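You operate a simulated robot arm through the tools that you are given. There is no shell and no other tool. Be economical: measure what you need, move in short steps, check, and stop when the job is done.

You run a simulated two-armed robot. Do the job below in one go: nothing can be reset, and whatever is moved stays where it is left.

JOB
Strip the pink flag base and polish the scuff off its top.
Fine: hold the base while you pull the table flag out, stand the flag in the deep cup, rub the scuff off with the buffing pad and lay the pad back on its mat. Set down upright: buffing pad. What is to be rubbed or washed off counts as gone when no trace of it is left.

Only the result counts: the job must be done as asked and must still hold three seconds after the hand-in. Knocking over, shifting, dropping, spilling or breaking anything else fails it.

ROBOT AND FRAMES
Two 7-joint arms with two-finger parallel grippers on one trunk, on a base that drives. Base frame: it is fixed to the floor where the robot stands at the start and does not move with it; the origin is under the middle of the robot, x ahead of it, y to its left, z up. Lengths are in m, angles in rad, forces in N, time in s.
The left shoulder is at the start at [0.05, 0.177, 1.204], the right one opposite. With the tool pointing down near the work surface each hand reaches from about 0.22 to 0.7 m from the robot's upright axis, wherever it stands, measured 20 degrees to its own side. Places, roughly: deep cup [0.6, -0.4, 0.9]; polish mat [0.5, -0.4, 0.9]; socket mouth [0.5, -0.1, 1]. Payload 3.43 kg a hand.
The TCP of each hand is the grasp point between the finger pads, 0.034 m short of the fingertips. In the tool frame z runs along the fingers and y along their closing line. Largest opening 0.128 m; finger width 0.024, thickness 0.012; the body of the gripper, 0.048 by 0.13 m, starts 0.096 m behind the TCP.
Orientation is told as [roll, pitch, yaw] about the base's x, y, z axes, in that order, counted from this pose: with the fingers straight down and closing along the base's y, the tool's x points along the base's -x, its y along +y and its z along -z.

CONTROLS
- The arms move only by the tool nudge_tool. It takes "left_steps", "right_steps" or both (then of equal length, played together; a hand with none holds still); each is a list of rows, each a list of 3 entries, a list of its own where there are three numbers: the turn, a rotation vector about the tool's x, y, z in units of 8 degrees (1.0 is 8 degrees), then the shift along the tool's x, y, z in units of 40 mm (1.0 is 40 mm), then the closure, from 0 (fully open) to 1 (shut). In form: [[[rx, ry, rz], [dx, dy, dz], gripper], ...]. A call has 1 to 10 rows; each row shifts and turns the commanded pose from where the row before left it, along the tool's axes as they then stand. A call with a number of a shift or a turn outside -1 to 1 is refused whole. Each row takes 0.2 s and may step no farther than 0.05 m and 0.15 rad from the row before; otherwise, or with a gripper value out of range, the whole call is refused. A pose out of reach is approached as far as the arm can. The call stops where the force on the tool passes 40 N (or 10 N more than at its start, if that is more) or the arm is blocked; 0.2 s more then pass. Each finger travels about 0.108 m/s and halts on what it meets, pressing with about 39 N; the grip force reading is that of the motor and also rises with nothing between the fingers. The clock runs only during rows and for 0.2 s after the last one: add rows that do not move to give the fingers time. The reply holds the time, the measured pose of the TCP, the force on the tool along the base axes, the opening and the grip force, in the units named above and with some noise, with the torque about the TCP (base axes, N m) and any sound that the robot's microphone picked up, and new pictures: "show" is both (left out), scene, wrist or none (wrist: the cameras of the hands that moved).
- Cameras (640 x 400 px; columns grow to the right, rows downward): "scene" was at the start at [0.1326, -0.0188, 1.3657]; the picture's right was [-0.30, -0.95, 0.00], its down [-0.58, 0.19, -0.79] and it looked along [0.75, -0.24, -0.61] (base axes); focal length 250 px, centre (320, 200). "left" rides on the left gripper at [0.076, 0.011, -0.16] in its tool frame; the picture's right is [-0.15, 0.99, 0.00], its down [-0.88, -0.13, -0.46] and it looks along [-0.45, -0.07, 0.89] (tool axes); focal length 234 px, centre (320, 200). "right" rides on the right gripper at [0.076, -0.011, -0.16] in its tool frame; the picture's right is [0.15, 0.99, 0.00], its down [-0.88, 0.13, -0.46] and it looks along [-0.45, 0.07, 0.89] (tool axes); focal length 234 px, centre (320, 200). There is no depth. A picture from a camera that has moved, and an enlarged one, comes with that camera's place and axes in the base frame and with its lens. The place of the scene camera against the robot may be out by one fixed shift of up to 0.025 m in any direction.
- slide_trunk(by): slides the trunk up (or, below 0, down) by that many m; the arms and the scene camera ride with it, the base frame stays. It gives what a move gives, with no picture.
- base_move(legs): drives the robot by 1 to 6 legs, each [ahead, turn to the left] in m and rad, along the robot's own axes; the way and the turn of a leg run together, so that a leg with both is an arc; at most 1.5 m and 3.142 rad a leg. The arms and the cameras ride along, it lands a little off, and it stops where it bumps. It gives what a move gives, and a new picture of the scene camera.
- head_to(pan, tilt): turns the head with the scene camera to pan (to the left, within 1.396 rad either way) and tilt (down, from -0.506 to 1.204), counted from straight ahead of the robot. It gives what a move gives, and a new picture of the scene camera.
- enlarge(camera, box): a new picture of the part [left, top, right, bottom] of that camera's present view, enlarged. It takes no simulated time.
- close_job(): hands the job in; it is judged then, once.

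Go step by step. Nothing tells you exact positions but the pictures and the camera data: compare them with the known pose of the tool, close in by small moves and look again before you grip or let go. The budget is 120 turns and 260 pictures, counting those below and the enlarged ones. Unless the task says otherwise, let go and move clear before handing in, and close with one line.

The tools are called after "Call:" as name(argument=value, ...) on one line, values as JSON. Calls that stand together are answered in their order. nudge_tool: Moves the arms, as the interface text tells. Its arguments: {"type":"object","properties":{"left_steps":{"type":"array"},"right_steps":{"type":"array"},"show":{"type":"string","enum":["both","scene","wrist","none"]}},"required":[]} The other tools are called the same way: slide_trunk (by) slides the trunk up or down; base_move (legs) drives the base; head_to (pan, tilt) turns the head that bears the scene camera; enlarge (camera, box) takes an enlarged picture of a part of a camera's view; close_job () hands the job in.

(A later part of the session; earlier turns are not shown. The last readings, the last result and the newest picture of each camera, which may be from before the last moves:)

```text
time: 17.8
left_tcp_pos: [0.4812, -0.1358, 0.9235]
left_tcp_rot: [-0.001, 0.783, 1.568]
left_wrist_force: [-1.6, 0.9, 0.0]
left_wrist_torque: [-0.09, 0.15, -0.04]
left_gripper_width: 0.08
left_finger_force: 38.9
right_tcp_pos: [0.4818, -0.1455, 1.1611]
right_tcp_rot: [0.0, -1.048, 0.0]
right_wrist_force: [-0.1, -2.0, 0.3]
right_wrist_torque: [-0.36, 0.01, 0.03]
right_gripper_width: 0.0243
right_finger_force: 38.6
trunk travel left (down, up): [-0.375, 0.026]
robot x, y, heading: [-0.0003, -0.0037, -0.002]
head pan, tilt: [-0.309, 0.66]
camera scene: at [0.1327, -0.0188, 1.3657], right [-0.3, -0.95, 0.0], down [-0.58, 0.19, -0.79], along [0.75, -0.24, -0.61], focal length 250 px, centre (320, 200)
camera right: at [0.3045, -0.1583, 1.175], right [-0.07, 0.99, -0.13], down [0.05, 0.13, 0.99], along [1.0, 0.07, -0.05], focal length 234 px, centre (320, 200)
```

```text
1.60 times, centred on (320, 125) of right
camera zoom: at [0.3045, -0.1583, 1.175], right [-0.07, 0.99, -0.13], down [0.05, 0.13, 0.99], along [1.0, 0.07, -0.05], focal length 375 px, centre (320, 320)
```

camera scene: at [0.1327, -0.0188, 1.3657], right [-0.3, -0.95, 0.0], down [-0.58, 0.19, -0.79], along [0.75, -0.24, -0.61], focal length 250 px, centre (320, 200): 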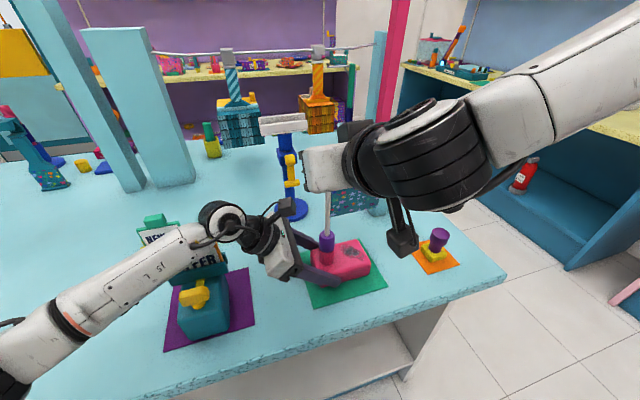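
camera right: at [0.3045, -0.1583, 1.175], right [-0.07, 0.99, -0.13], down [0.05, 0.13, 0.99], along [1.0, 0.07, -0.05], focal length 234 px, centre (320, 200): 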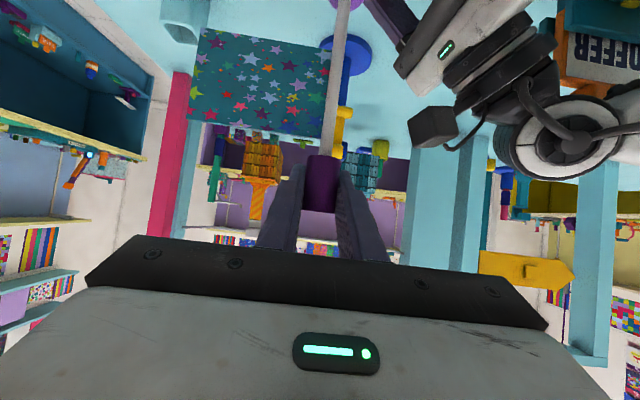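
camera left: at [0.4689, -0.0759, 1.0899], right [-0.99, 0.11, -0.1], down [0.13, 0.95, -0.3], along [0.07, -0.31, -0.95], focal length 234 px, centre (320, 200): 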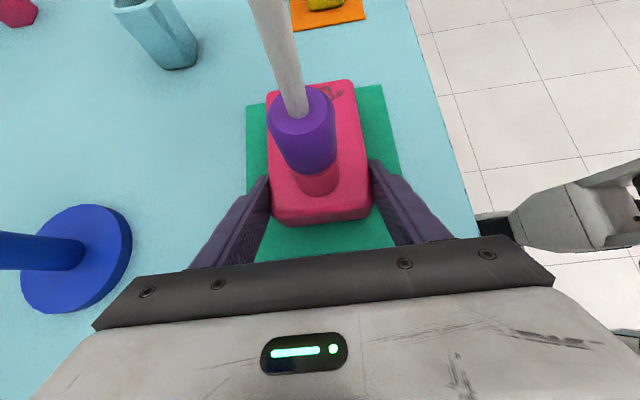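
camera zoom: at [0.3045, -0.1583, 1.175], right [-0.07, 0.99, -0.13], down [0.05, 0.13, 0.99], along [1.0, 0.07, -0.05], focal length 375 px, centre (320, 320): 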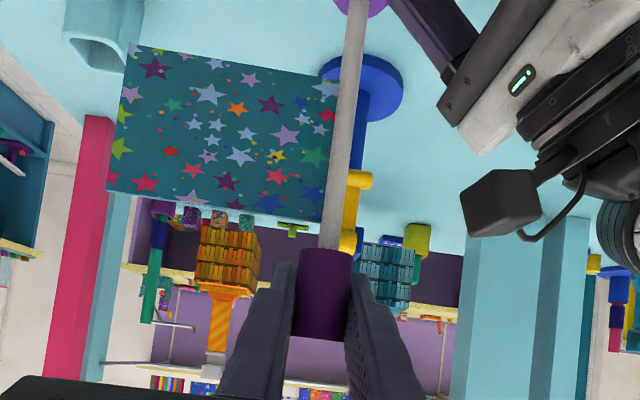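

The knob is gripped. I pull straight up with the left hand holding the base.

Call:
nudge_tool(right_steps=[[[0, 0, 0], [-0.22, 0, -0.125], 0.95], [[0, 0, 0], [-0.3, 0, -0.175], 0.95], [[0, 0, 0], [-0.433, 0, -0.25], 0.95], [[0, 0, 0], [0, 0, 0], 0.95]])

```text
time: 18.8
left_tcp_pos: [0.4815, -0.1355, 0.9241]
left_tcp_rot: [0.0, 0.784, 1.568]
left_wrist_force: [-1.2, 0.8, 0.0]
left_wrist_torque: [0.08, 0.13, -0.02]
left_gripper_width: 0.0796
left_finger_force: 38.7
right_tcp_pos: [0.4822, -0.1463, 1.2038]
right_tcp_rot: [0.0, -1.047, 0.001]
right_wrist_force: [-0.1, 0.1, -0.3]
right_wrist_torque: [0.04, 0.0, 0.0]
right_gripper_width: 0.0241
right_finger_force: 39.8
trunk travel left (down, up): [-0.375, 0.026]
robot x, y, heading: [0.004, 0.0054, -0.001]
head pan, tilt: [-0.309, 0.66]
heard: snap
camera scene: at [0.1327, -0.0188, 1.3657], right [-0.3, -0.95, 0.0], down [-0.58, 0.19, -0.79], along [0.75, -0.24, -0.61], focal length 250 px, centre (320, 200)
camera right: at [0.3045, -0.1584, 1.2187], right [-0.07, 0.99, -0.13], down [0.05, 0.13, 0.99], along [1.0, 0.07, -0.05], focal length 234 px, centre (320, 200)
```

scene: 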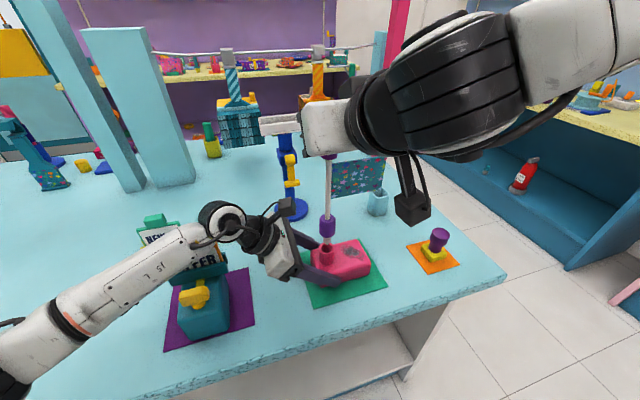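
right: 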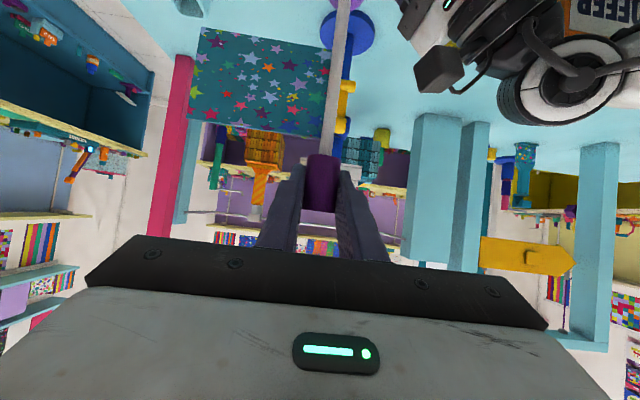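

A snap was heard and the flag came free. I'll zoom in to check the lower end and the cup.

Call:
enlarge(camera="scene", box=[270, 130, 450, 290])

```text
2.50 times, centred on (360, 210) of scene
camera zoom: at [0.1327, -0.0188, 1.3657], right [-0.3, -0.95, 0.0], down [-0.58, 0.19, -0.79], along [0.75, -0.24, -0.61], focal length 624 px, centre (220, 175)
```

zoom: 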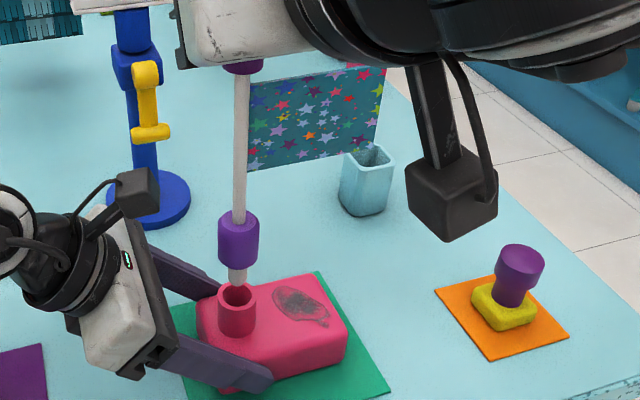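

The peg's tip is just clear of the socket. The cup rim centre triangulates to (0.632, -0.346, 0.959). I'll raise a bit more and carry the flag over there.

Call:
nudge_tool(right_steps=[[[0, 0, 0], [-0.325, 0, -0.1875], 0.95], [[0, 0, 0], [-0.325, 0, -0.1875], 0.95], [[0, 0, 0], [-0.234, -0.625, 0.406], 0.95], [[0, 0, 0], [-0.234, -0.625, 0.406], 0.95], [[0, 0, 0], [-0.234, -0.625, 0.406], 0.95], [[0, 0, 0], [-0.234, -0.625, 0.406], 0.95], [[0, 0, 0], [-0.234, -0.625, 0.406], 0.95], [[0, 0, 0], [-0.234, -0.625, 0.406], 0.95], [[0, 0, 0], [-0.234, -0.625, 0.406], 0.95], [[0, 0, 0], [0, 0, 0], 0.95]])

Call:
enlarge(camera="scene", box=[270, 130, 450, 290])

```text
time: 21.0
left_tcp_pos: [0.482, -0.134, 0.924]
left_tcp_rot: [0.001, 0.783, 1.568]
left_wrist_force: [-0.1, 1.5, -0.5]
left_wrist_torque: [0.17, 0.16, -0.09]
left_gripper_width: 0.0798
left_finger_force: 39.2
right_tcp_pos: [0.6142, -0.3217, 1.2338]
right_tcp_rot: [0.003, -1.047, 0.001]
right_wrist_force: [0.2, 0.5, -0.9]
right_wrist_torque: [0.02, 0.0, -0.01]
right_gripper_width: 0.0244
right_finger_force: 39.1
trunk travel left (down, up): [-0.375, 0.026]
robot x, y, heading: [0.0037, 0.0013, 0.001]
head pan, tilt: [-0.309, 0.66]
camera scene: at [0.1328, -0.0187, 1.3657], right [-0.3, -0.95, 0.0], down [-0.58, 0.19, -0.79], along [0.75, -0.24, -0.61], focal length 250 px, centre (320, 200)
camera right: at [0.4357, -0.3334, 1.249], right [-0.07, 0.99, -0.13], down [0.05, 0.13, 0.99], along [1.0, 0.07, -0.05], focal length 234 px, centre (320, 200)
```

scene: 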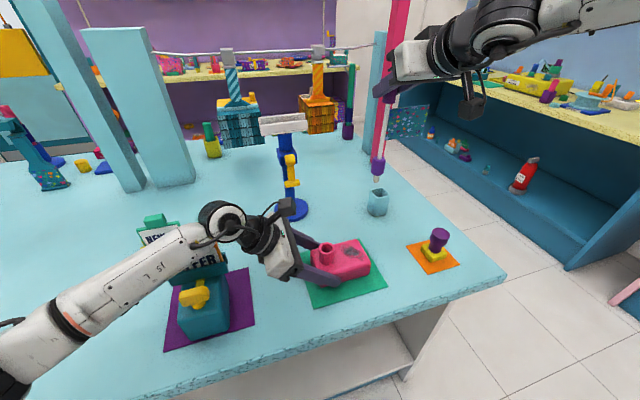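
right: 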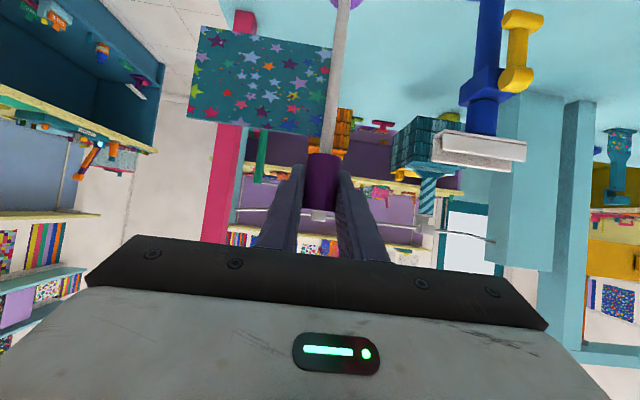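

```text
2.50 times, centred on (360, 210) of scene
camera zoom: at [0.1328, -0.0187, 1.3657], right [-0.3, -0.95, 0.0], down [-0.58, 0.19, -0.79], along [0.75, -0.24, -0.61], focal length 624 px, centre (220, 175)
```

zoom: 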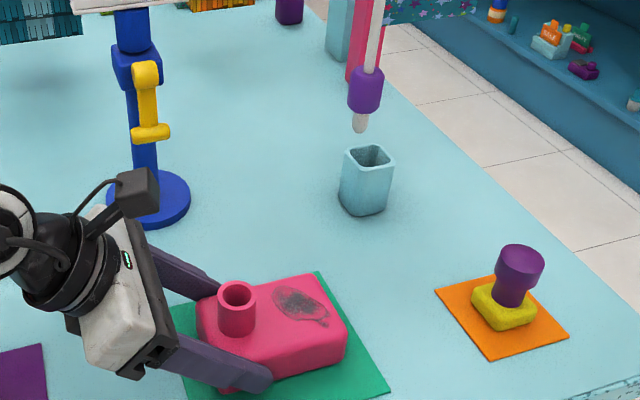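

The tip is close to the cup. I'll align over it and lower to just above the rim.

Call:
nudge_tool(right_steps=[[[0, 0, 0], [-0.2, -0.625, 0.346], 0.95], [[0, 0, 0], [0.433, 0, 0.25], 0.95], [[0, 0, 0], [0.433, 0, 0.25], 0.95], [[0, 0, 0], [0, 0, 0], 0.95]], show="none")

Call:
enlarge(camera="scene", box=[330, 120, 430, 230])

Call:
enlarge(camera="left", box=[60, 0, 320, 160])

```text
time: 22.0
left_tcp_pos: [0.4812, -0.134, 0.9238]
left_tcp_rot: [-0.001, 0.784, 1.57]
left_wrist_force: [0.3, 0.9, 0.0]
left_wrist_torque: [0.17, 0.08, -0.01]
left_gripper_width: 0.0797
left_finger_force: 38.7
right_tcp_pos: [0.6286, -0.3469, 1.1946]
right_tcp_rot: [0.001, -1.048, -0.002]
right_wrist_force: [0.5, 1.1, 0.6]
right_wrist_torque: [-0.01, 0.03, -0.01]
right_gripper_width: 0.0243
right_finger_force: 39.4
trunk travel left (down, up): [-0.375, 0.026]
robot x, y, heading: [-0.0007, 0.0006, -0.0]
head pan, tilt: [-0.309, 0.66]
```

```text
3.64 times, centred on (380, 175) of scene
camera zoom: at [0.1329, -0.0187, 1.3657], right [-0.3, -0.95, 0.0], down [-0.58, 0.19, -0.79], along [0.75, -0.24, -0.61], focal length 908 px, centre (102, 291)
```

zoom: 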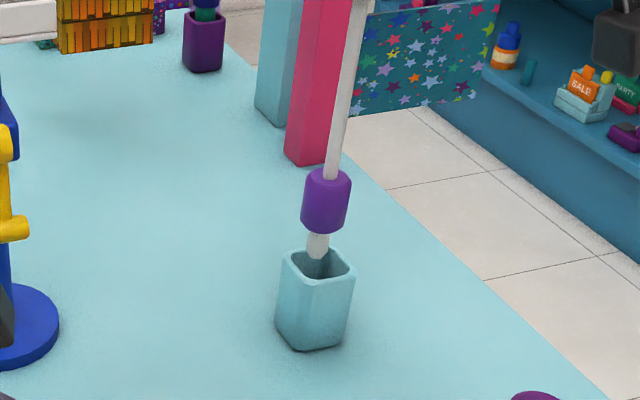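

```text
2.46 times, centred on (190, 80) of left
camera zoom: at [0.4697, -0.0755, 1.0899], right [-0.99, 0.1, -0.1], down [0.13, 0.95, -0.3], along [0.07, -0.31, -0.95], focal length 576 px, centre (640, 495)
```

zoom: 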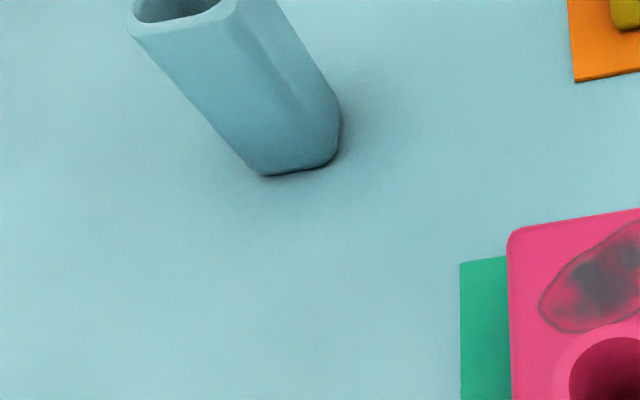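

The tip is just above the opening and slightly off centre toward the camera-left. I'll correct a few mm and lower it into the cup.

Call:
nudge_tool(right_steps=[[[0, 0, 0], [-0.05, -0.09, 0.087], 0.95], [[0, 0, 0], [0.3, 0, 0.173], 0.95], [[0, 0, 0], [0.3, 0, 0.173], 0.95], [[0, 0, 0], [0, 0, 0], 0.95]], show="none")

Call:
enlarge(camera="scene", box=[330, 120, 430, 230])

```text
time: 23.0
left_tcp_pos: [0.4823, -0.1343, 0.9241]
left_tcp_rot: [0.001, 0.784, 1.569]
left_wrist_force: [0.4, 1.6, 0.3]
left_wrist_torque: [0.12, 0.04, -0.03]
left_gripper_width: 0.0796
left_finger_force: 39.4
right_tcp_pos: [0.6343, -0.3493, 1.1666]
right_tcp_rot: [0.002, -1.048, 0.0]
right_wrist_force: [-0.9, 0.5, 0.1]
right_wrist_torque: [0.0, -0.01, -0.02]
right_gripper_width: 0.0249
right_finger_force: 38.7
trunk travel left (down, up): [-0.375, 0.026]
robot x, y, heading: [0.0012, 0.0041, -0.001]
head pan, tilt: [-0.309, 0.66]
```

```text
3.64 times, centred on (380, 175) of scene
camera zoom: at [0.1329, -0.0187, 1.3657], right [-0.3, -0.95, 0.0], down [-0.58, 0.19, -0.79], along [0.75, -0.24, -0.61], focal length 908 px, centre (102, 291)
```

zoom: 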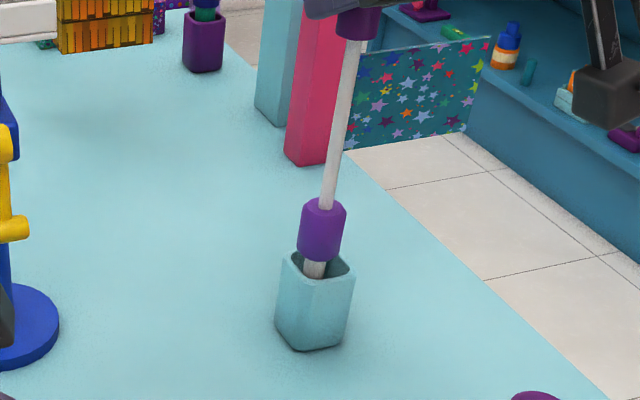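

The tip is inside the cup. I'll shift back 3 mm so the ferrule fits too and keep lowering.

Call:
nudge_tool(right_steps=[[[0, 0, 0], [0.04, 0, -0.065], 0.95], [[0, 0, 0], [0.26, 0, 0.15], 0.95], [[0, 0, 0], [0.26, 0, 0.15], 0.95], [[0, 0, 0], [0, 0, 0], 0.95]], show="none")

Call:
enlarge(camera="scene", box=[330, 120, 430, 230])

```text
time: 24.0
left_tcp_pos: [0.4805, -0.1323, 0.9227]
left_tcp_rot: [-0.001, 0.781, 1.569]
left_wrist_force: [0.3, -0.5, 0.5]
left_wrist_torque: [0.15, 0.0, 0.06]
left_gripper_width: 0.0797
left_finger_force: 39.3
right_tcp_pos: [0.6311, -0.349, 1.149]
right_tcp_rot: [-0.005, -1.057, 0.005]
right_wrist_force: [2.9, -1.2, 18.0]
right_wrist_torque: [-0.3, -0.3, 0.01]
right_gripper_width: 0.0245
right_finger_force: 38.8
trunk travel left (down, up): [-0.375, 0.026]
robot x, y, heading: [0.0005, -0.0018, -0.001]
head pan, tilt: [-0.309, 0.66]
```

```text
3.64 times, centred on (380, 175) of scene
camera zoom: at [0.1314, -0.0181, 1.3661], right [-0.3, -0.95, 0.0], down [-0.58, 0.19, -0.79], along [0.75, -0.24, -0.61], focal length 908 px, centre (102, 291)
```

zoom: 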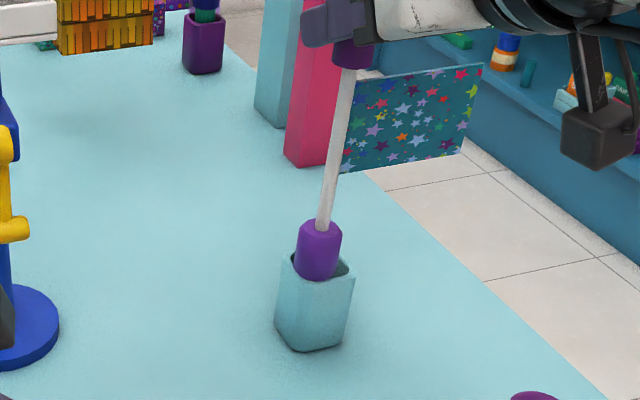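

It touches the left rim (18 N). I'll lift a few mm, shift about 4 mm to -y and try again.

Call:
nudge_tool(right_steps=[[[0, 0, 0], [-0.17, 0, -0.1], 0.95], [[0, 0, 0], [0, -0.1, 0], 0.95], [[0, 0, 0], [0.15, 0, 0.087], 0.95], [[0, 0, 0], [0, 0, 0], 0.95]], show="none")

Call:
enlarge(camera="scene", box=[350, 150, 410, 220])

```text
time: 25.0
left_tcp_pos: [0.48, -0.1331, 0.9255]
left_tcp_rot: [-0.004, 0.785, 1.566]
left_wrist_force: [-0.1, -0.3, -1.3]
left_wrist_torque: [0.25, -0.01, 0.01]
left_gripper_width: 0.0797
left_finger_force: 38.7
right_tcp_pos: [0.6288, -0.3517, 1.1492]
right_tcp_rot: [0.001, -1.054, 0.003]
right_wrist_force: [-3.2, 2.8, 21.5]
right_wrist_torque: [0.64, 0.77, -0.02]
right_gripper_width: 0.0242
right_finger_force: 39.7
trunk travel left (down, up): [-0.375, 0.026]
robot x, y, heading: [-0.0014, -0.0017, 0.001]
head pan, tilt: [-0.309, 0.66]
```

```text
5.71 times, centred on (380, 185) of scene
camera zoom: at [0.1303, -0.0172, 1.3662], right [-0.3, -0.95, 0.0], down [-0.58, 0.19, -0.79], along [0.75, -0.24, -0.61], focal length 1427 px, centre (-23, 286)
```

zoom: 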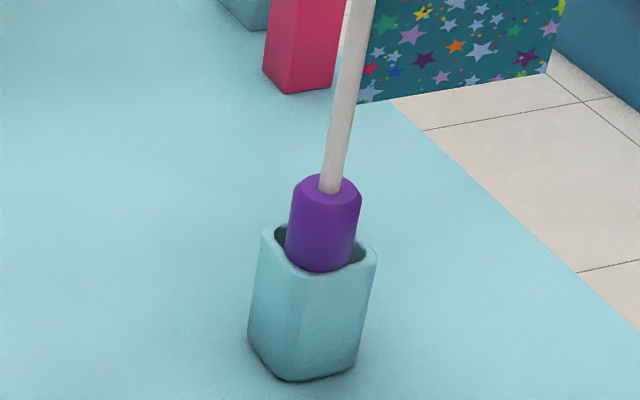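

The ferrule now rests on the near rim. I'll lift, shift +x 6 mm and lower again.

Call:
nudge_tool(right_steps=[[[0, 0, 0], [-0.2, 0, -0.115], 0.95], [[0, 0, 0], [-0.08, 0.02, 0.14], 0.95], [[0, 0, 0], [0.1, 0, 0.058], 0.95], [[0, 0, 0], [0.1, 0, 0.058], 0.95], [[0, 0, 0], [0, 0, 0], 0.95]], show="none")

Call:
enlarge(camera="scene", box=[350, 150, 410, 220])

```text
time: 26.2
left_tcp_pos: [0.4818, -0.1344, 0.9227]
left_tcp_rot: [0.001, 0.785, 1.57]
left_wrist_force: [1.1, -0.4, 0.0]
left_wrist_torque: [0.22, 0.02, 0.02]
left_gripper_width: 0.08
left_finger_force: 38.7
right_tcp_pos: [0.6382, -0.3551, 1.1457]
right_tcp_rot: [-0.004, -1.05, 0.003]
right_wrist_force: [2.5, -5.8, 9.4]
right_wrist_torque: [-0.95, -0.31, 0.0]
right_gripper_width: 0.0244
right_finger_force: 39.1
trunk travel left (down, up): [-0.375, 0.026]
robot x, y, heading: [-0.0002, -0.0016, 0.004]
head pan, tilt: [-0.309, 0.66]
```

```text
5.71 times, centred on (380, 185) of scene
camera zoom: at [0.1323, -0.0191, 1.3658], right [-0.3, -0.95, 0.0], down [-0.58, 0.19, -0.79], along [0.75, -0.24, -0.61], focal length 1427 px, centre (-23, 286)
```

zoom: 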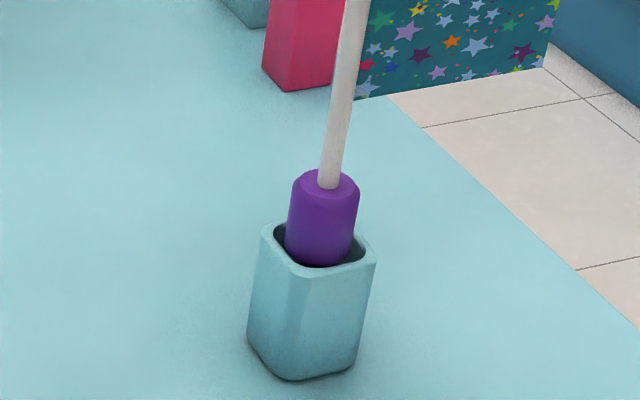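

The ferrule is now inside the rim, pushed slightly from the +y side. I'll ease 3 mm to -y and continue down gently.

Call:
nudge_tool(right_steps=[[[0, 0, 0], [-0.06, -0.03, -0.04], 0.95], [[0, 0, 0], [0.0, -0.06, 0], 0.95], [[0, 0, 0], [0.1, 0, 0.058], 0.95], [[0, 0, 0], [0.1, 0, 0.058], 0.95], [[0, 0, 0], [0, 0, 0], 0.95]], show="none")

Call:
enlarge(camera="scene", box=[350, 150, 410, 220])

```text
time: 27.4
left_tcp_pos: [0.4822, -0.135, 0.9231]
left_tcp_rot: [0.0, 0.786, 1.567]
left_wrist_force: [-1.7, 2.2, 0.0]
left_wrist_torque: [-0.06, 0.09, -0.17]
left_gripper_width: 0.0799
left_finger_force: 39.4
right_tcp_pos: [0.6369, -0.3558, 1.1376]
right_tcp_rot: [0.002, -1.046, -0.001]
right_wrist_force: [2.8, -1.3, 1.4]
right_wrist_torque: [-0.3, -0.6, 0.02]
right_gripper_width: 0.0243
right_finger_force: 38.6
trunk travel left (down, up): [-0.375, 0.026]
robot x, y, heading: [-0.0002, -0.0007, -0.001]
head pan, tilt: [-0.309, 0.66]
```

```text
5.71 times, centred on (380, 185) of scene
camera zoom: at [0.1328, -0.0187, 1.3656], right [-0.3, -0.95, 0.0], down [-0.58, 0.19, -0.79], along [0.75, -0.24, -0.61], focal length 1427 px, centre (-23, 286)
```

zoom: 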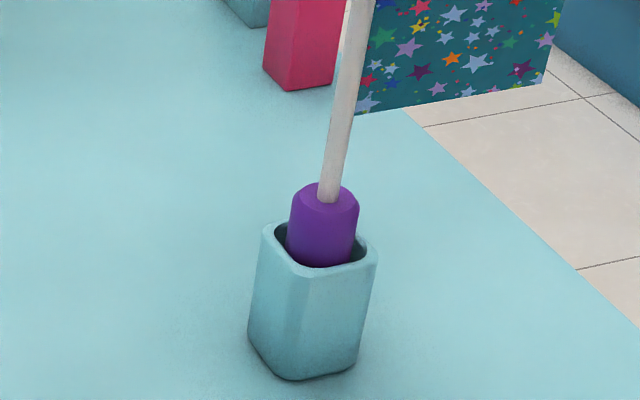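

It's going in freely. I continue down.

Call:
nudge_tool(right_steps=[[[0, 0, 0], [0.2, 0, 0.115], 0.95], [[0, 0, 0], [0.2, 0, 0.115], 0.95], [[0, 0, 0], [0, 0, 0], 0.95]], show="none")

Call:
enlarge(camera="scene", box=[350, 150, 410, 220])

```text
time: 28.2
left_tcp_pos: [0.4833, -0.1355, 0.9243]
left_tcp_rot: [0.001, 0.783, 1.569]
left_wrist_force: [-2.3, 1.5, 0.1]
left_wrist_torque: [-0.13, 0.09, -0.26]
left_gripper_width: 0.0798
left_finger_force: 38.9
right_tcp_pos: [0.6361, -0.357, 1.1188]
right_tcp_rot: [0.0, -1.045, 0.0]
right_wrist_force: [2.1, -0.8, 0.1]
right_wrist_torque: [-0.22, -0.25, 0.0]
right_gripper_width: 0.0245
right_finger_force: 38.9
trunk travel left (down, up): [-0.375, 0.026]
robot x, y, heading: [-0.0023, 0.0005, 0.001]
head pan, tilt: [-0.309, 0.66]
```

```text
5.71 times, centred on (380, 185) of scene
camera zoom: at [0.1327, -0.0187, 1.3657], right [-0.3, -0.95, 0.0], down [-0.58, 0.19, -0.79], along [0.75, -0.24, -0.61], focal length 1427 px, centre (-23, 286)
```

zoom: 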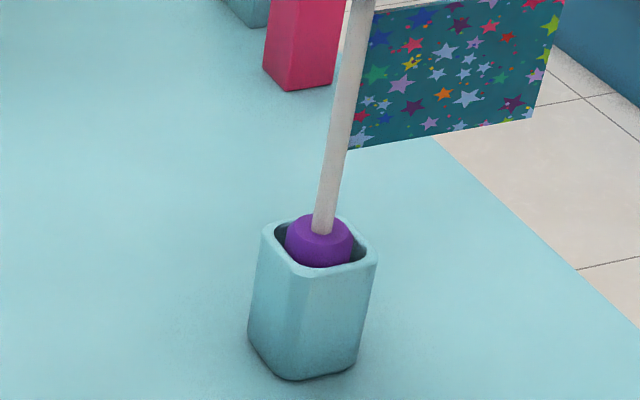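

Almost at the bottom. I'll lower in small steps until the cup floor takes the weight.

Call:
nudge_tool(right_steps=[[[0, 0, 0], [0.08, 0, 0.046], 0.95], [[0, 0, 0], [0.08, 0, 0.046], 0.95], [[0, 0, 0], [0, 0, 0], 0.95]], show="scene")

```text
time: 29.0
left_tcp_pos: [0.4818, -0.1336, 0.9242]
left_tcp_rot: [0.0, 0.783, 1.569]
left_wrist_force: [0.0, 1.6, 0.8]
left_wrist_torque: [-0.08, 0.14, -0.1]
left_gripper_width: 0.0798
left_finger_force: 39.0
right_tcp_pos: [0.6377, -0.3567, 1.112]
right_tcp_rot: [0.001, -1.046, -0.002]
right_wrist_force: [-0.9, -2.3, 3.0]
right_wrist_torque: [-0.36, 0.11, 0.0]
right_gripper_width: 0.0245
right_finger_force: 39.5
trunk travel left (down, up): [-0.375, 0.026]
robot x, y, heading: [0.001, -0.0014, -0.001]
head pan, tilt: [-0.309, 0.66]
camera scene: at [0.1325, -0.0189, 1.3657], right [-0.3, -0.95, 0.0], down [-0.58, 0.19, -0.79], along [0.75, -0.24, -0.61], focal length 250 px, centre (320, 200)
```

scene: 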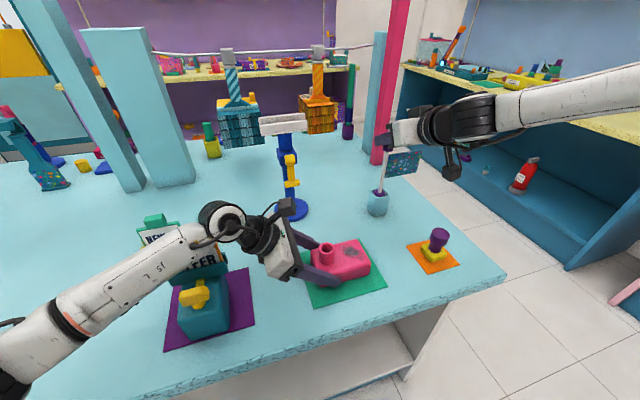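

Call:
nudge_tool(right_steps=[[[0, 0, 0], [0.08, 0, 0.046], 0.95], [[0, 0, 0], [0.04, 0, 0.023], 0.95], [[0, 0, 0], [0, 0, 0], 0.95]], show="none")

```text
time: 29.8
left_tcp_pos: [0.4807, -0.134, 0.9244]
left_tcp_rot: [-0.003, 0.782, 1.568]
left_wrist_force: [0.9, -0.1, 0.6]
left_wrist_torque: [0.22, -0.05, 0.01]
left_gripper_width: 0.0797
left_finger_force: 39.1
right_tcp_pos: [0.6359, -0.3562, 1.1117]
right_tcp_rot: [-0.004, -1.059, 0.004]
right_wrist_force: [-1.3, -3.3, 22.9]
right_wrist_torque: [-0.46, 0.27, -0.03]
right_gripper_width: 0.0244
right_finger_force: 38.7
trunk travel left (down, up): [-0.375, 0.026]
robot x, y, heading: [0.0012, 0.0004, -0.002]
head pan, tilt: [-0.309, 0.66]
```

The flag is on the cup's floor. I'll unload slightly, then open the fingers without moving.

Call:
nudge_tool(right_steps=[[[0, 0, 0], [-0.09, 0, -0.05], 0.95], [[0, 0, 0], [0, 0, 0], 0.8], [[0, 0, 0], [0, 0, 0], 0.65], [[0, 0, 0], [0, 0, 0], 0.5], [[0, 0, 0], [0, 0, 0], 0.45]])

```text
time: 31.0
left_tcp_pos: [0.4822, -0.1339, 0.9228]
left_tcp_rot: [-0.001, 0.782, 1.569]
left_wrist_force: [1.2, 1.0, 0.5]
left_wrist_torque: [-0.03, 0.06, 0.07]
left_gripper_width: 0.0799
left_finger_force: 39.6
right_tcp_pos: [0.6364, -0.3569, 1.1104]
right_tcp_rot: [0.0, -1.049, 0.001]
right_wrist_force: [-0.2, -0.3, 0.5]
right_wrist_torque: [-0.03, 0.01, -0.02]
right_gripper_width: 0.0704
right_finger_force: 0.0
trunk travel left (down, up): [-0.375, 0.026]
robot x, y, heading: [0.0005, 0.0004, -0.0]
head pan, tilt: [-0.309, 0.66]
camera scene: at [0.133, -0.0187, 1.3656], right [-0.3, -0.95, 0.0], down [-0.58, 0.19, -0.79], along [0.75, -0.24, -0.61], focal length 250 px, centre (320, 200)
camera right: at [0.4589, -0.3681, 1.1245], right [-0.07, 0.99, -0.13], down [0.05, 0.13, 0.99], along [1.0, 0.07, -0.06], focal length 234 px, centre (320, 200)
```

scene: 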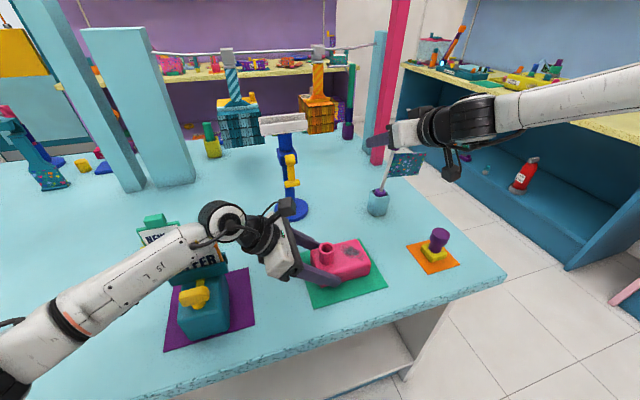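
right: 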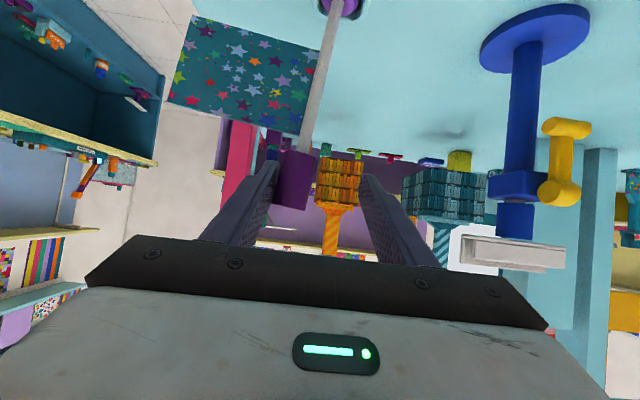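

The flag leaned a little toward -y. I open further and slowly, so it settles on the cup rim.

Call:
nudge_tool(right_steps=[[[0, 0, 0], [0, 0, 0], 0.35], [[0, 0, 0], [0, 0, 0], 0.2], [[0, 0, 0], [0, 0, 0], 0.1], [[0, 0, 0], [0, 0, 0], 0.0], [[0, 0, 0], [0, 0, 0], 0.0]])

Call:
enlarge(camera="scene", box=[340, 110, 460, 230])

```text
time: 32.2
left_tcp_pos: [0.4829, -0.1348, 0.9226]
left_tcp_rot: [0.0, 0.784, 1.572]
left_wrist_force: [2.6, 0.9, -0.2]
left_wrist_torque: [-0.11, 0.0, 0.22]
left_gripper_width: 0.0796
left_finger_force: 38.5
right_tcp_pos: [0.6364, -0.3566, 1.1095]
right_tcp_rot: [0.003, -1.046, -0.001]
right_wrist_force: [-0.4, 0.8, 0.0]
right_wrist_torque: [0.01, 0.01, -0.02]
right_gripper_width: 0.1282
right_finger_force: 0.0
trunk travel left (down, up): [-0.375, 0.026]
robot x, y, heading: [0.0, 0.0007, 0.003]
head pan, tilt: [-0.309, 0.66]
camera scene: at [0.1331, -0.0187, 1.3656], right [-0.3, -0.95, 0.0], down [-0.58, 0.19, -0.79], along [0.75, -0.24, -0.61], focal length 250 px, centre (320, 200)
camera right: at [0.459, -0.3681, 1.1246], right [-0.07, 0.99, -0.13], down [0.05, 0.13, 0.99], along [1.0, 0.07, -0.06], focal length 234 px, centre (320, 200)
```

scene: 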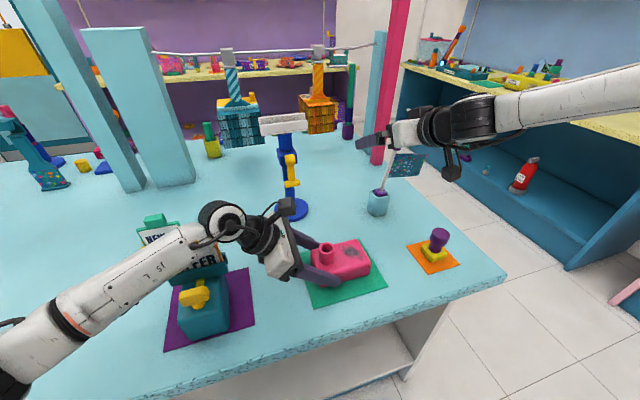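
right: 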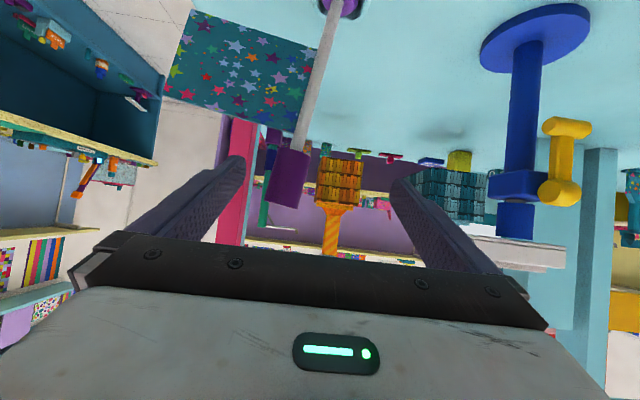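

```text
3.33 times, centred on (400, 170) of scene
camera zoom: at [0.1331, -0.0187, 1.3656], right [-0.3, -0.95, 0.0], down [-0.58, 0.19, -0.79], along [0.75, -0.24, -0.61], focal length 832 px, centre (53, 300)
```

zoom: 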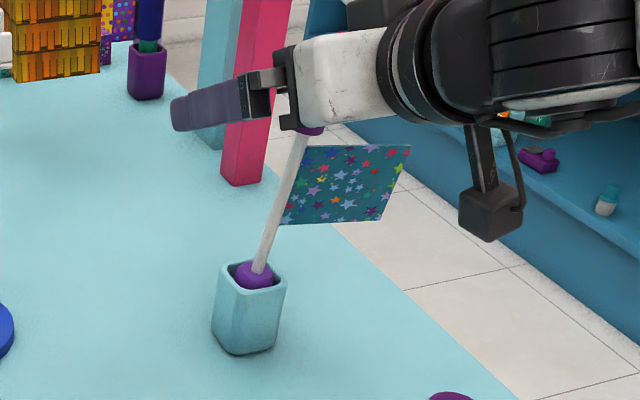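

The flag stands in the cup, leaning freely and clear of the fingers. I'll retreat the right hand straight back.

Call:
nudge_tool(right_steps=[[[0, 0, 0], [0, 0, -0.5], 0], [[0, 0, 0], [0, 0, -0.75], 0], [[0, 0, 0], [0, 0, -0.75], 0], [[0, 0, 0], [0, 0, -0.75], 0], [[0, 0, 0], [0, 0, -0.75], 0], [[0, 0, 0], [0.44, 0, -0.76], 0], [[0, 0, 0], [0.44, 0, -0.76], 0], [[0, 0, 0], [0, 0, 0], 0]])

```text
time: 34.0
left_tcp_pos: [0.4814, -0.1344, 0.923]
left_tcp_rot: [0.0, 0.785, 1.57]
left_wrist_force: [-0.3, 3.3, -0.3]
left_wrist_torque: [-0.17, 0.05, -0.08]
left_gripper_width: 0.0799
left_finger_force: 39.1
right_tcp_pos: [0.4433, -0.3569, 1.1797]
right_tcp_rot: [0.002, -1.047, -0.002]
right_wrist_force: [0.5, -0.4, 0.2]
right_wrist_torque: [0.02, 0.02, 0.03]
right_gripper_width: 0.128
right_finger_force: 0.1
trunk travel left (down, up): [-0.375, 0.026]
robot x, y, heading: [0.0006, -0.0008, -0.005]
head pan, tilt: [-0.309, 0.66]
camera scene: at [0.1327, -0.0184, 1.3657], right [-0.3, -0.95, 0.0], down [-0.58, 0.19, -0.79], along [0.75, -0.24, -0.61], focal length 250 px, centre (320, 200)
camera right: at [0.2665, -0.3688, 1.1946], right [-0.07, 0.99, -0.13], down [0.05, 0.13, 0.99], along [1.0, 0.07, -0.06], focal length 234 px, centre (320, 200)
```

scene: 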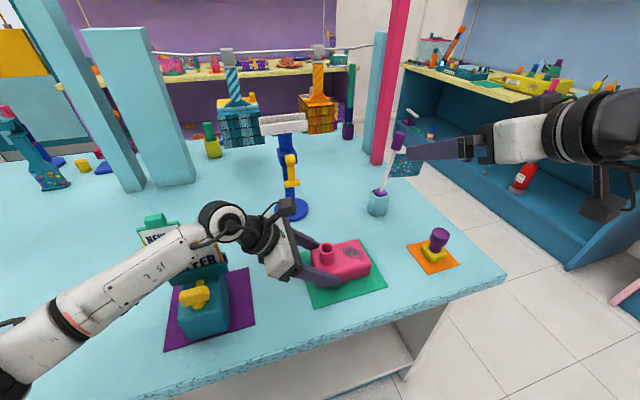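
right: 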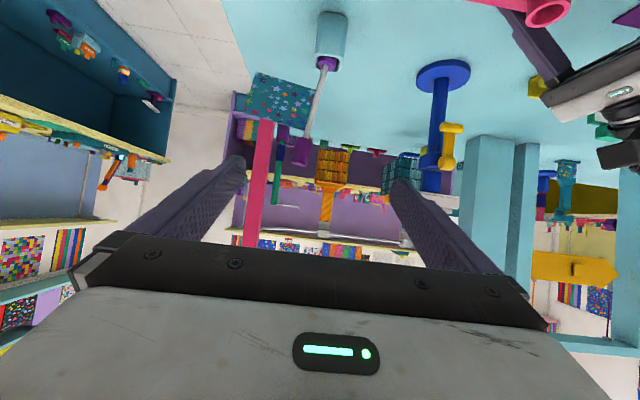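

The flag stands in the cup. Next I rotate the right hand back to vertical.

Call:
nudge_tool(right_steps=[[[0, 1, 0], [0, 0, 0], 0], [[0, 1, 0], [0, 0, 0], 0], [[0, 1, 0], [0, 0, 0], 0], [[0, 1, 0], [0, 0, 0], 0], [[0, 1, 0], [0, 0, 0], 0], [[0, 1, 0], [0, 0, 0], 0], [[0, 1, 0], [0, -0.3, 0], 0], [[0, 0.5, 0], [0.3, -0.5, 0.5], 0], [[0, 0, 0], [0.3, -0.5, 0.7], 0], [[0, 0, 0], [0, 0, 0], 0]])

Call:
enlarge(camera="right", box=[220, 100, 420, 250])

```text
time: 36.2
left_tcp_pos: [0.4815, -0.1354, 0.9239]
left_tcp_rot: [0.0, 0.784, 1.569]
left_wrist_force: [-1.6, 0.3, -0.1]
left_wrist_torque: [-0.1, 0.21, -0.19]
left_gripper_width: 0.0796
left_finger_force: 39.3
right_tcp_pos: [0.423, -0.4093, 1.1303]
right_tcp_rot: [0.0, -0.001, -0.001]
right_wrist_force: [0.9, -0.5, -0.6]
right_wrist_torque: [0.02, 0.0, -0.04]
right_gripper_width: 0.1281
right_finger_force: 0.1
trunk travel left (down, up): [-0.375, 0.026]
robot x, y, heading: [-0.0011, 0.0007, -0.002]
head pan, tilt: [-0.309, 0.66]
camera scene: at [0.1327, -0.0188, 1.3657], right [-0.3, -0.95, 0.0], down [-0.58, 0.19, -0.79], along [0.75, -0.24, -0.61], focal length 250 px, centre (320, 200)
camera right: at [0.3455, -0.4218, 1.291], right [-0.15, 0.99, 0.0], down [0.88, 0.13, 0.46], along [0.45, 0.07, -0.89], focal length 234 px, centre (320, 200)
```

scene: 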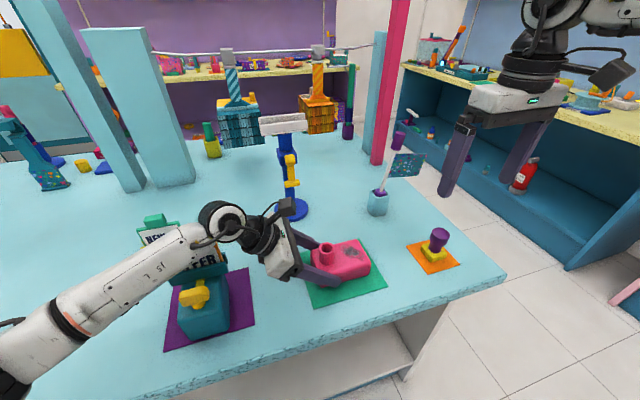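
right: 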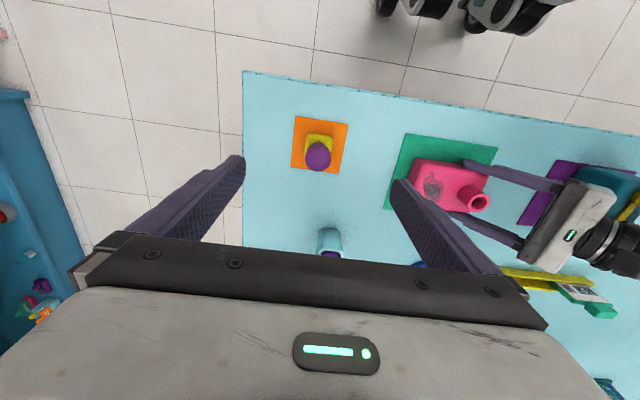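

```text
2.67 times, centred on (320, 175) of right
camera zoom: at [0.3455, -0.4218, 1.291], right [-0.15, 0.99, 0.0], down [0.88, 0.13, 0.46], along [0.45, 0.07, -0.89], focal length 624 px, centre (320, 267)
```

zoom: 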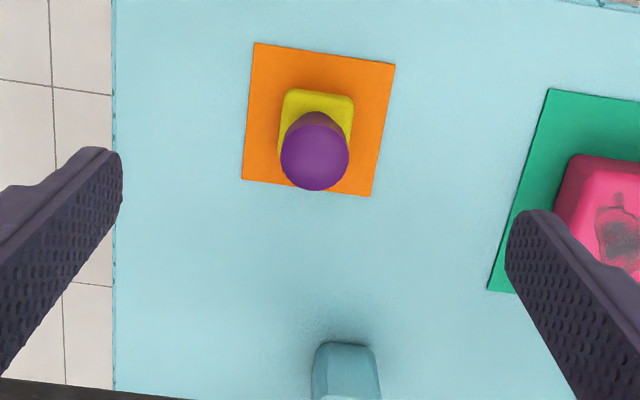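

The pad's knob top is at about (0.446, -0.409, 0.965). I'll descend to just above grip height and check.

Call:
nudge_tool(right_steps=[[[0, 0, 0], [-0.15, 0, 0.9], 0], [[0, 0, 0], [-0.15, 0, 0.9], 0], [[0, 0, 0], [-0.15, 0, 0.9], 0.2], [[0, 0, 0], [-0.12, 0, 0.8], 0.4], [[0, 0, 0], [0, 0, 0], 0.45]])

Call:
enlarge(camera="scene", box=[360, 190, 500, 290])

```text
time: 37.4
left_tcp_pos: [0.4801, -0.1352, 0.9227]
left_tcp_rot: [-0.001, 0.785, 1.568]
left_wrist_force: [-0.4, -0.3, 0.3]
left_wrist_torque: [-0.14, 0.13, -0.05]
left_gripper_width: 0.0798
left_finger_force: 39.1
right_tcp_pos: [0.4455, -0.4087, 0.9905]
right_tcp_rot: [0.0, 0.002, 0.002]
right_wrist_force: [-0.3, -0.5, 1.1]
right_wrist_torque: [-0.02, 0.01, 0.02]
right_gripper_width: 0.0702
right_finger_force: 0.0
trunk travel left (down, up): [-0.375, 0.026]
robot x, y, heading: [0.0038, 0.0008, -0.001]
head pan, tilt: [-0.309, 0.66]
camera scene: at [0.1327, -0.0188, 1.3657], right [-0.3, -0.95, 0.0], down [-0.58, 0.19, -0.79], along [0.75, -0.24, -0.61], focal length 250 px, centre (320, 200)
camera right: at [0.3676, -0.4213, 1.1507], right [-0.15, 0.99, 0.0], down [0.88, 0.13, 0.46], along [0.45, 0.07, -0.89], focal length 234 px, centre (320, 200)
```

scene: 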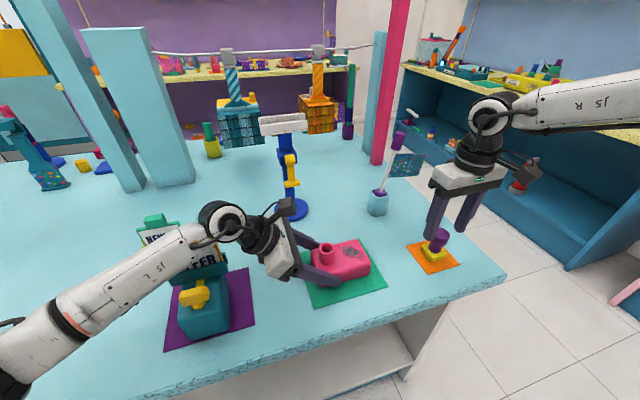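
right: 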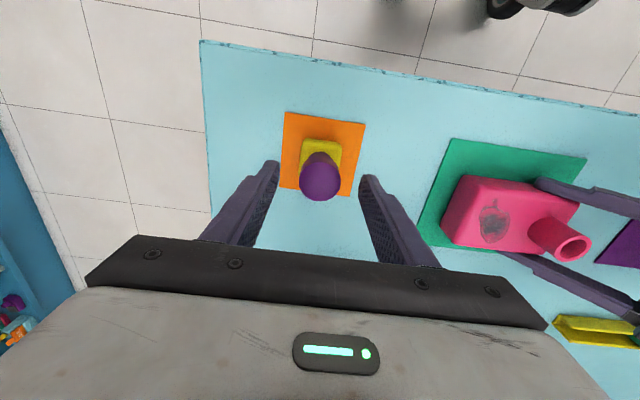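

```text
4.00 times, centred on (430, 240) of scene
camera zoom: at [0.1327, -0.0188, 1.3657], right [-0.3, -0.95, 0.0], down [-0.58, 0.19, -0.79], along [0.75, -0.24, -0.61], focal length 999 px, centre (-120, 40)
```

zoom: 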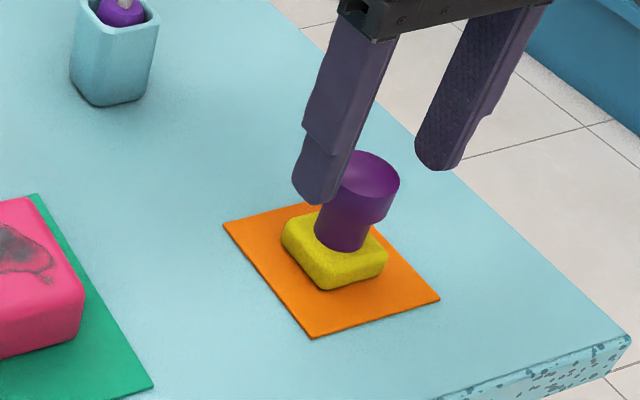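

Aligned to within 2–3 mm. I'll lower to z≈0.95 and close on the knob.

Call:
nudge_tool(right_steps=[[[0, 0, 0], [0.05, 0, 0.5], 0.45], [[0, 0, 0], [0, 0, 0.5], 0.45], [[0, 0, 0], [0, 0, 0], 0.55], [[0, 0, 0], [0, 0, 0], 0.65], [[0, 0, 0], [0, 0, 0], 0.8], [[0, 0, 0], [0, 0, 0], 0.9], [[0, 0, 0], [0, 0, 0], 0.9]])

Call:
enlarge(camera="scene", box=[360, 190, 500, 290])

```text
time: 39.0
left_tcp_pos: [0.4822, -0.1353, 0.923]
left_tcp_rot: [0.0, 0.784, 1.569]
left_wrist_force: [-0.2, 0.1, -0.1]
left_wrist_torque: [-0.14, 0.04, 0.02]
left_gripper_width: 0.0796
left_finger_force: 38.8
right_tcp_pos: [0.4428, -0.4085, 0.9516]
right_tcp_rot: [0.0, 0.001, 0.0]
right_wrist_force: [0.6, 0.6, -0.2]
right_wrist_torque: [-0.02, -0.04, 0.03]
right_gripper_width: 0.0367
right_finger_force: 38.9
trunk travel left (down, up): [-0.375, 0.026]
robot x, y, heading: [0.001, 0.0024, 0.001]
head pan, tilt: [-0.309, 0.66]
camera scene: at [0.1328, -0.0187, 1.3657], right [-0.3, -0.95, 0.0], down [-0.58, 0.19, -0.79], along [0.75, -0.24, -0.61], focal length 250 px, centre (320, 200)
camera right: at [0.3657, -0.421, 1.1113], right [-0.15, 0.99, 0.0], down [0.88, 0.13, 0.46], along [0.45, 0.07, -0.89], focal length 234 px, centre (320, 200)
```

scene: 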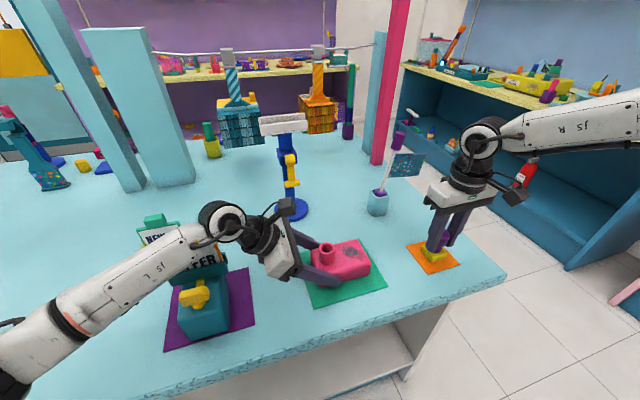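
right: 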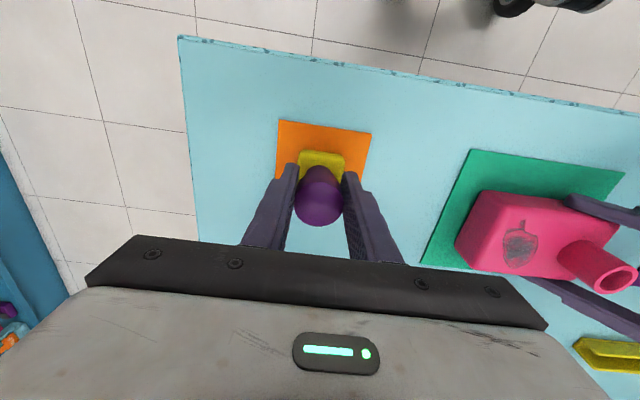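

```text
4.00 times, centred on (430, 240) of scene
camera zoom: at [0.1328, -0.0187, 1.3657], right [-0.3, -0.95, 0.0], down [-0.58, 0.19, -0.79], along [0.75, -0.24, -0.61], focal length 999 px, centre (-120, 40)
```

zoom: 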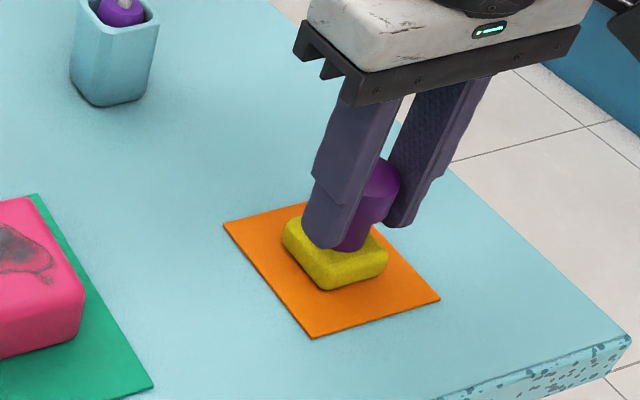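

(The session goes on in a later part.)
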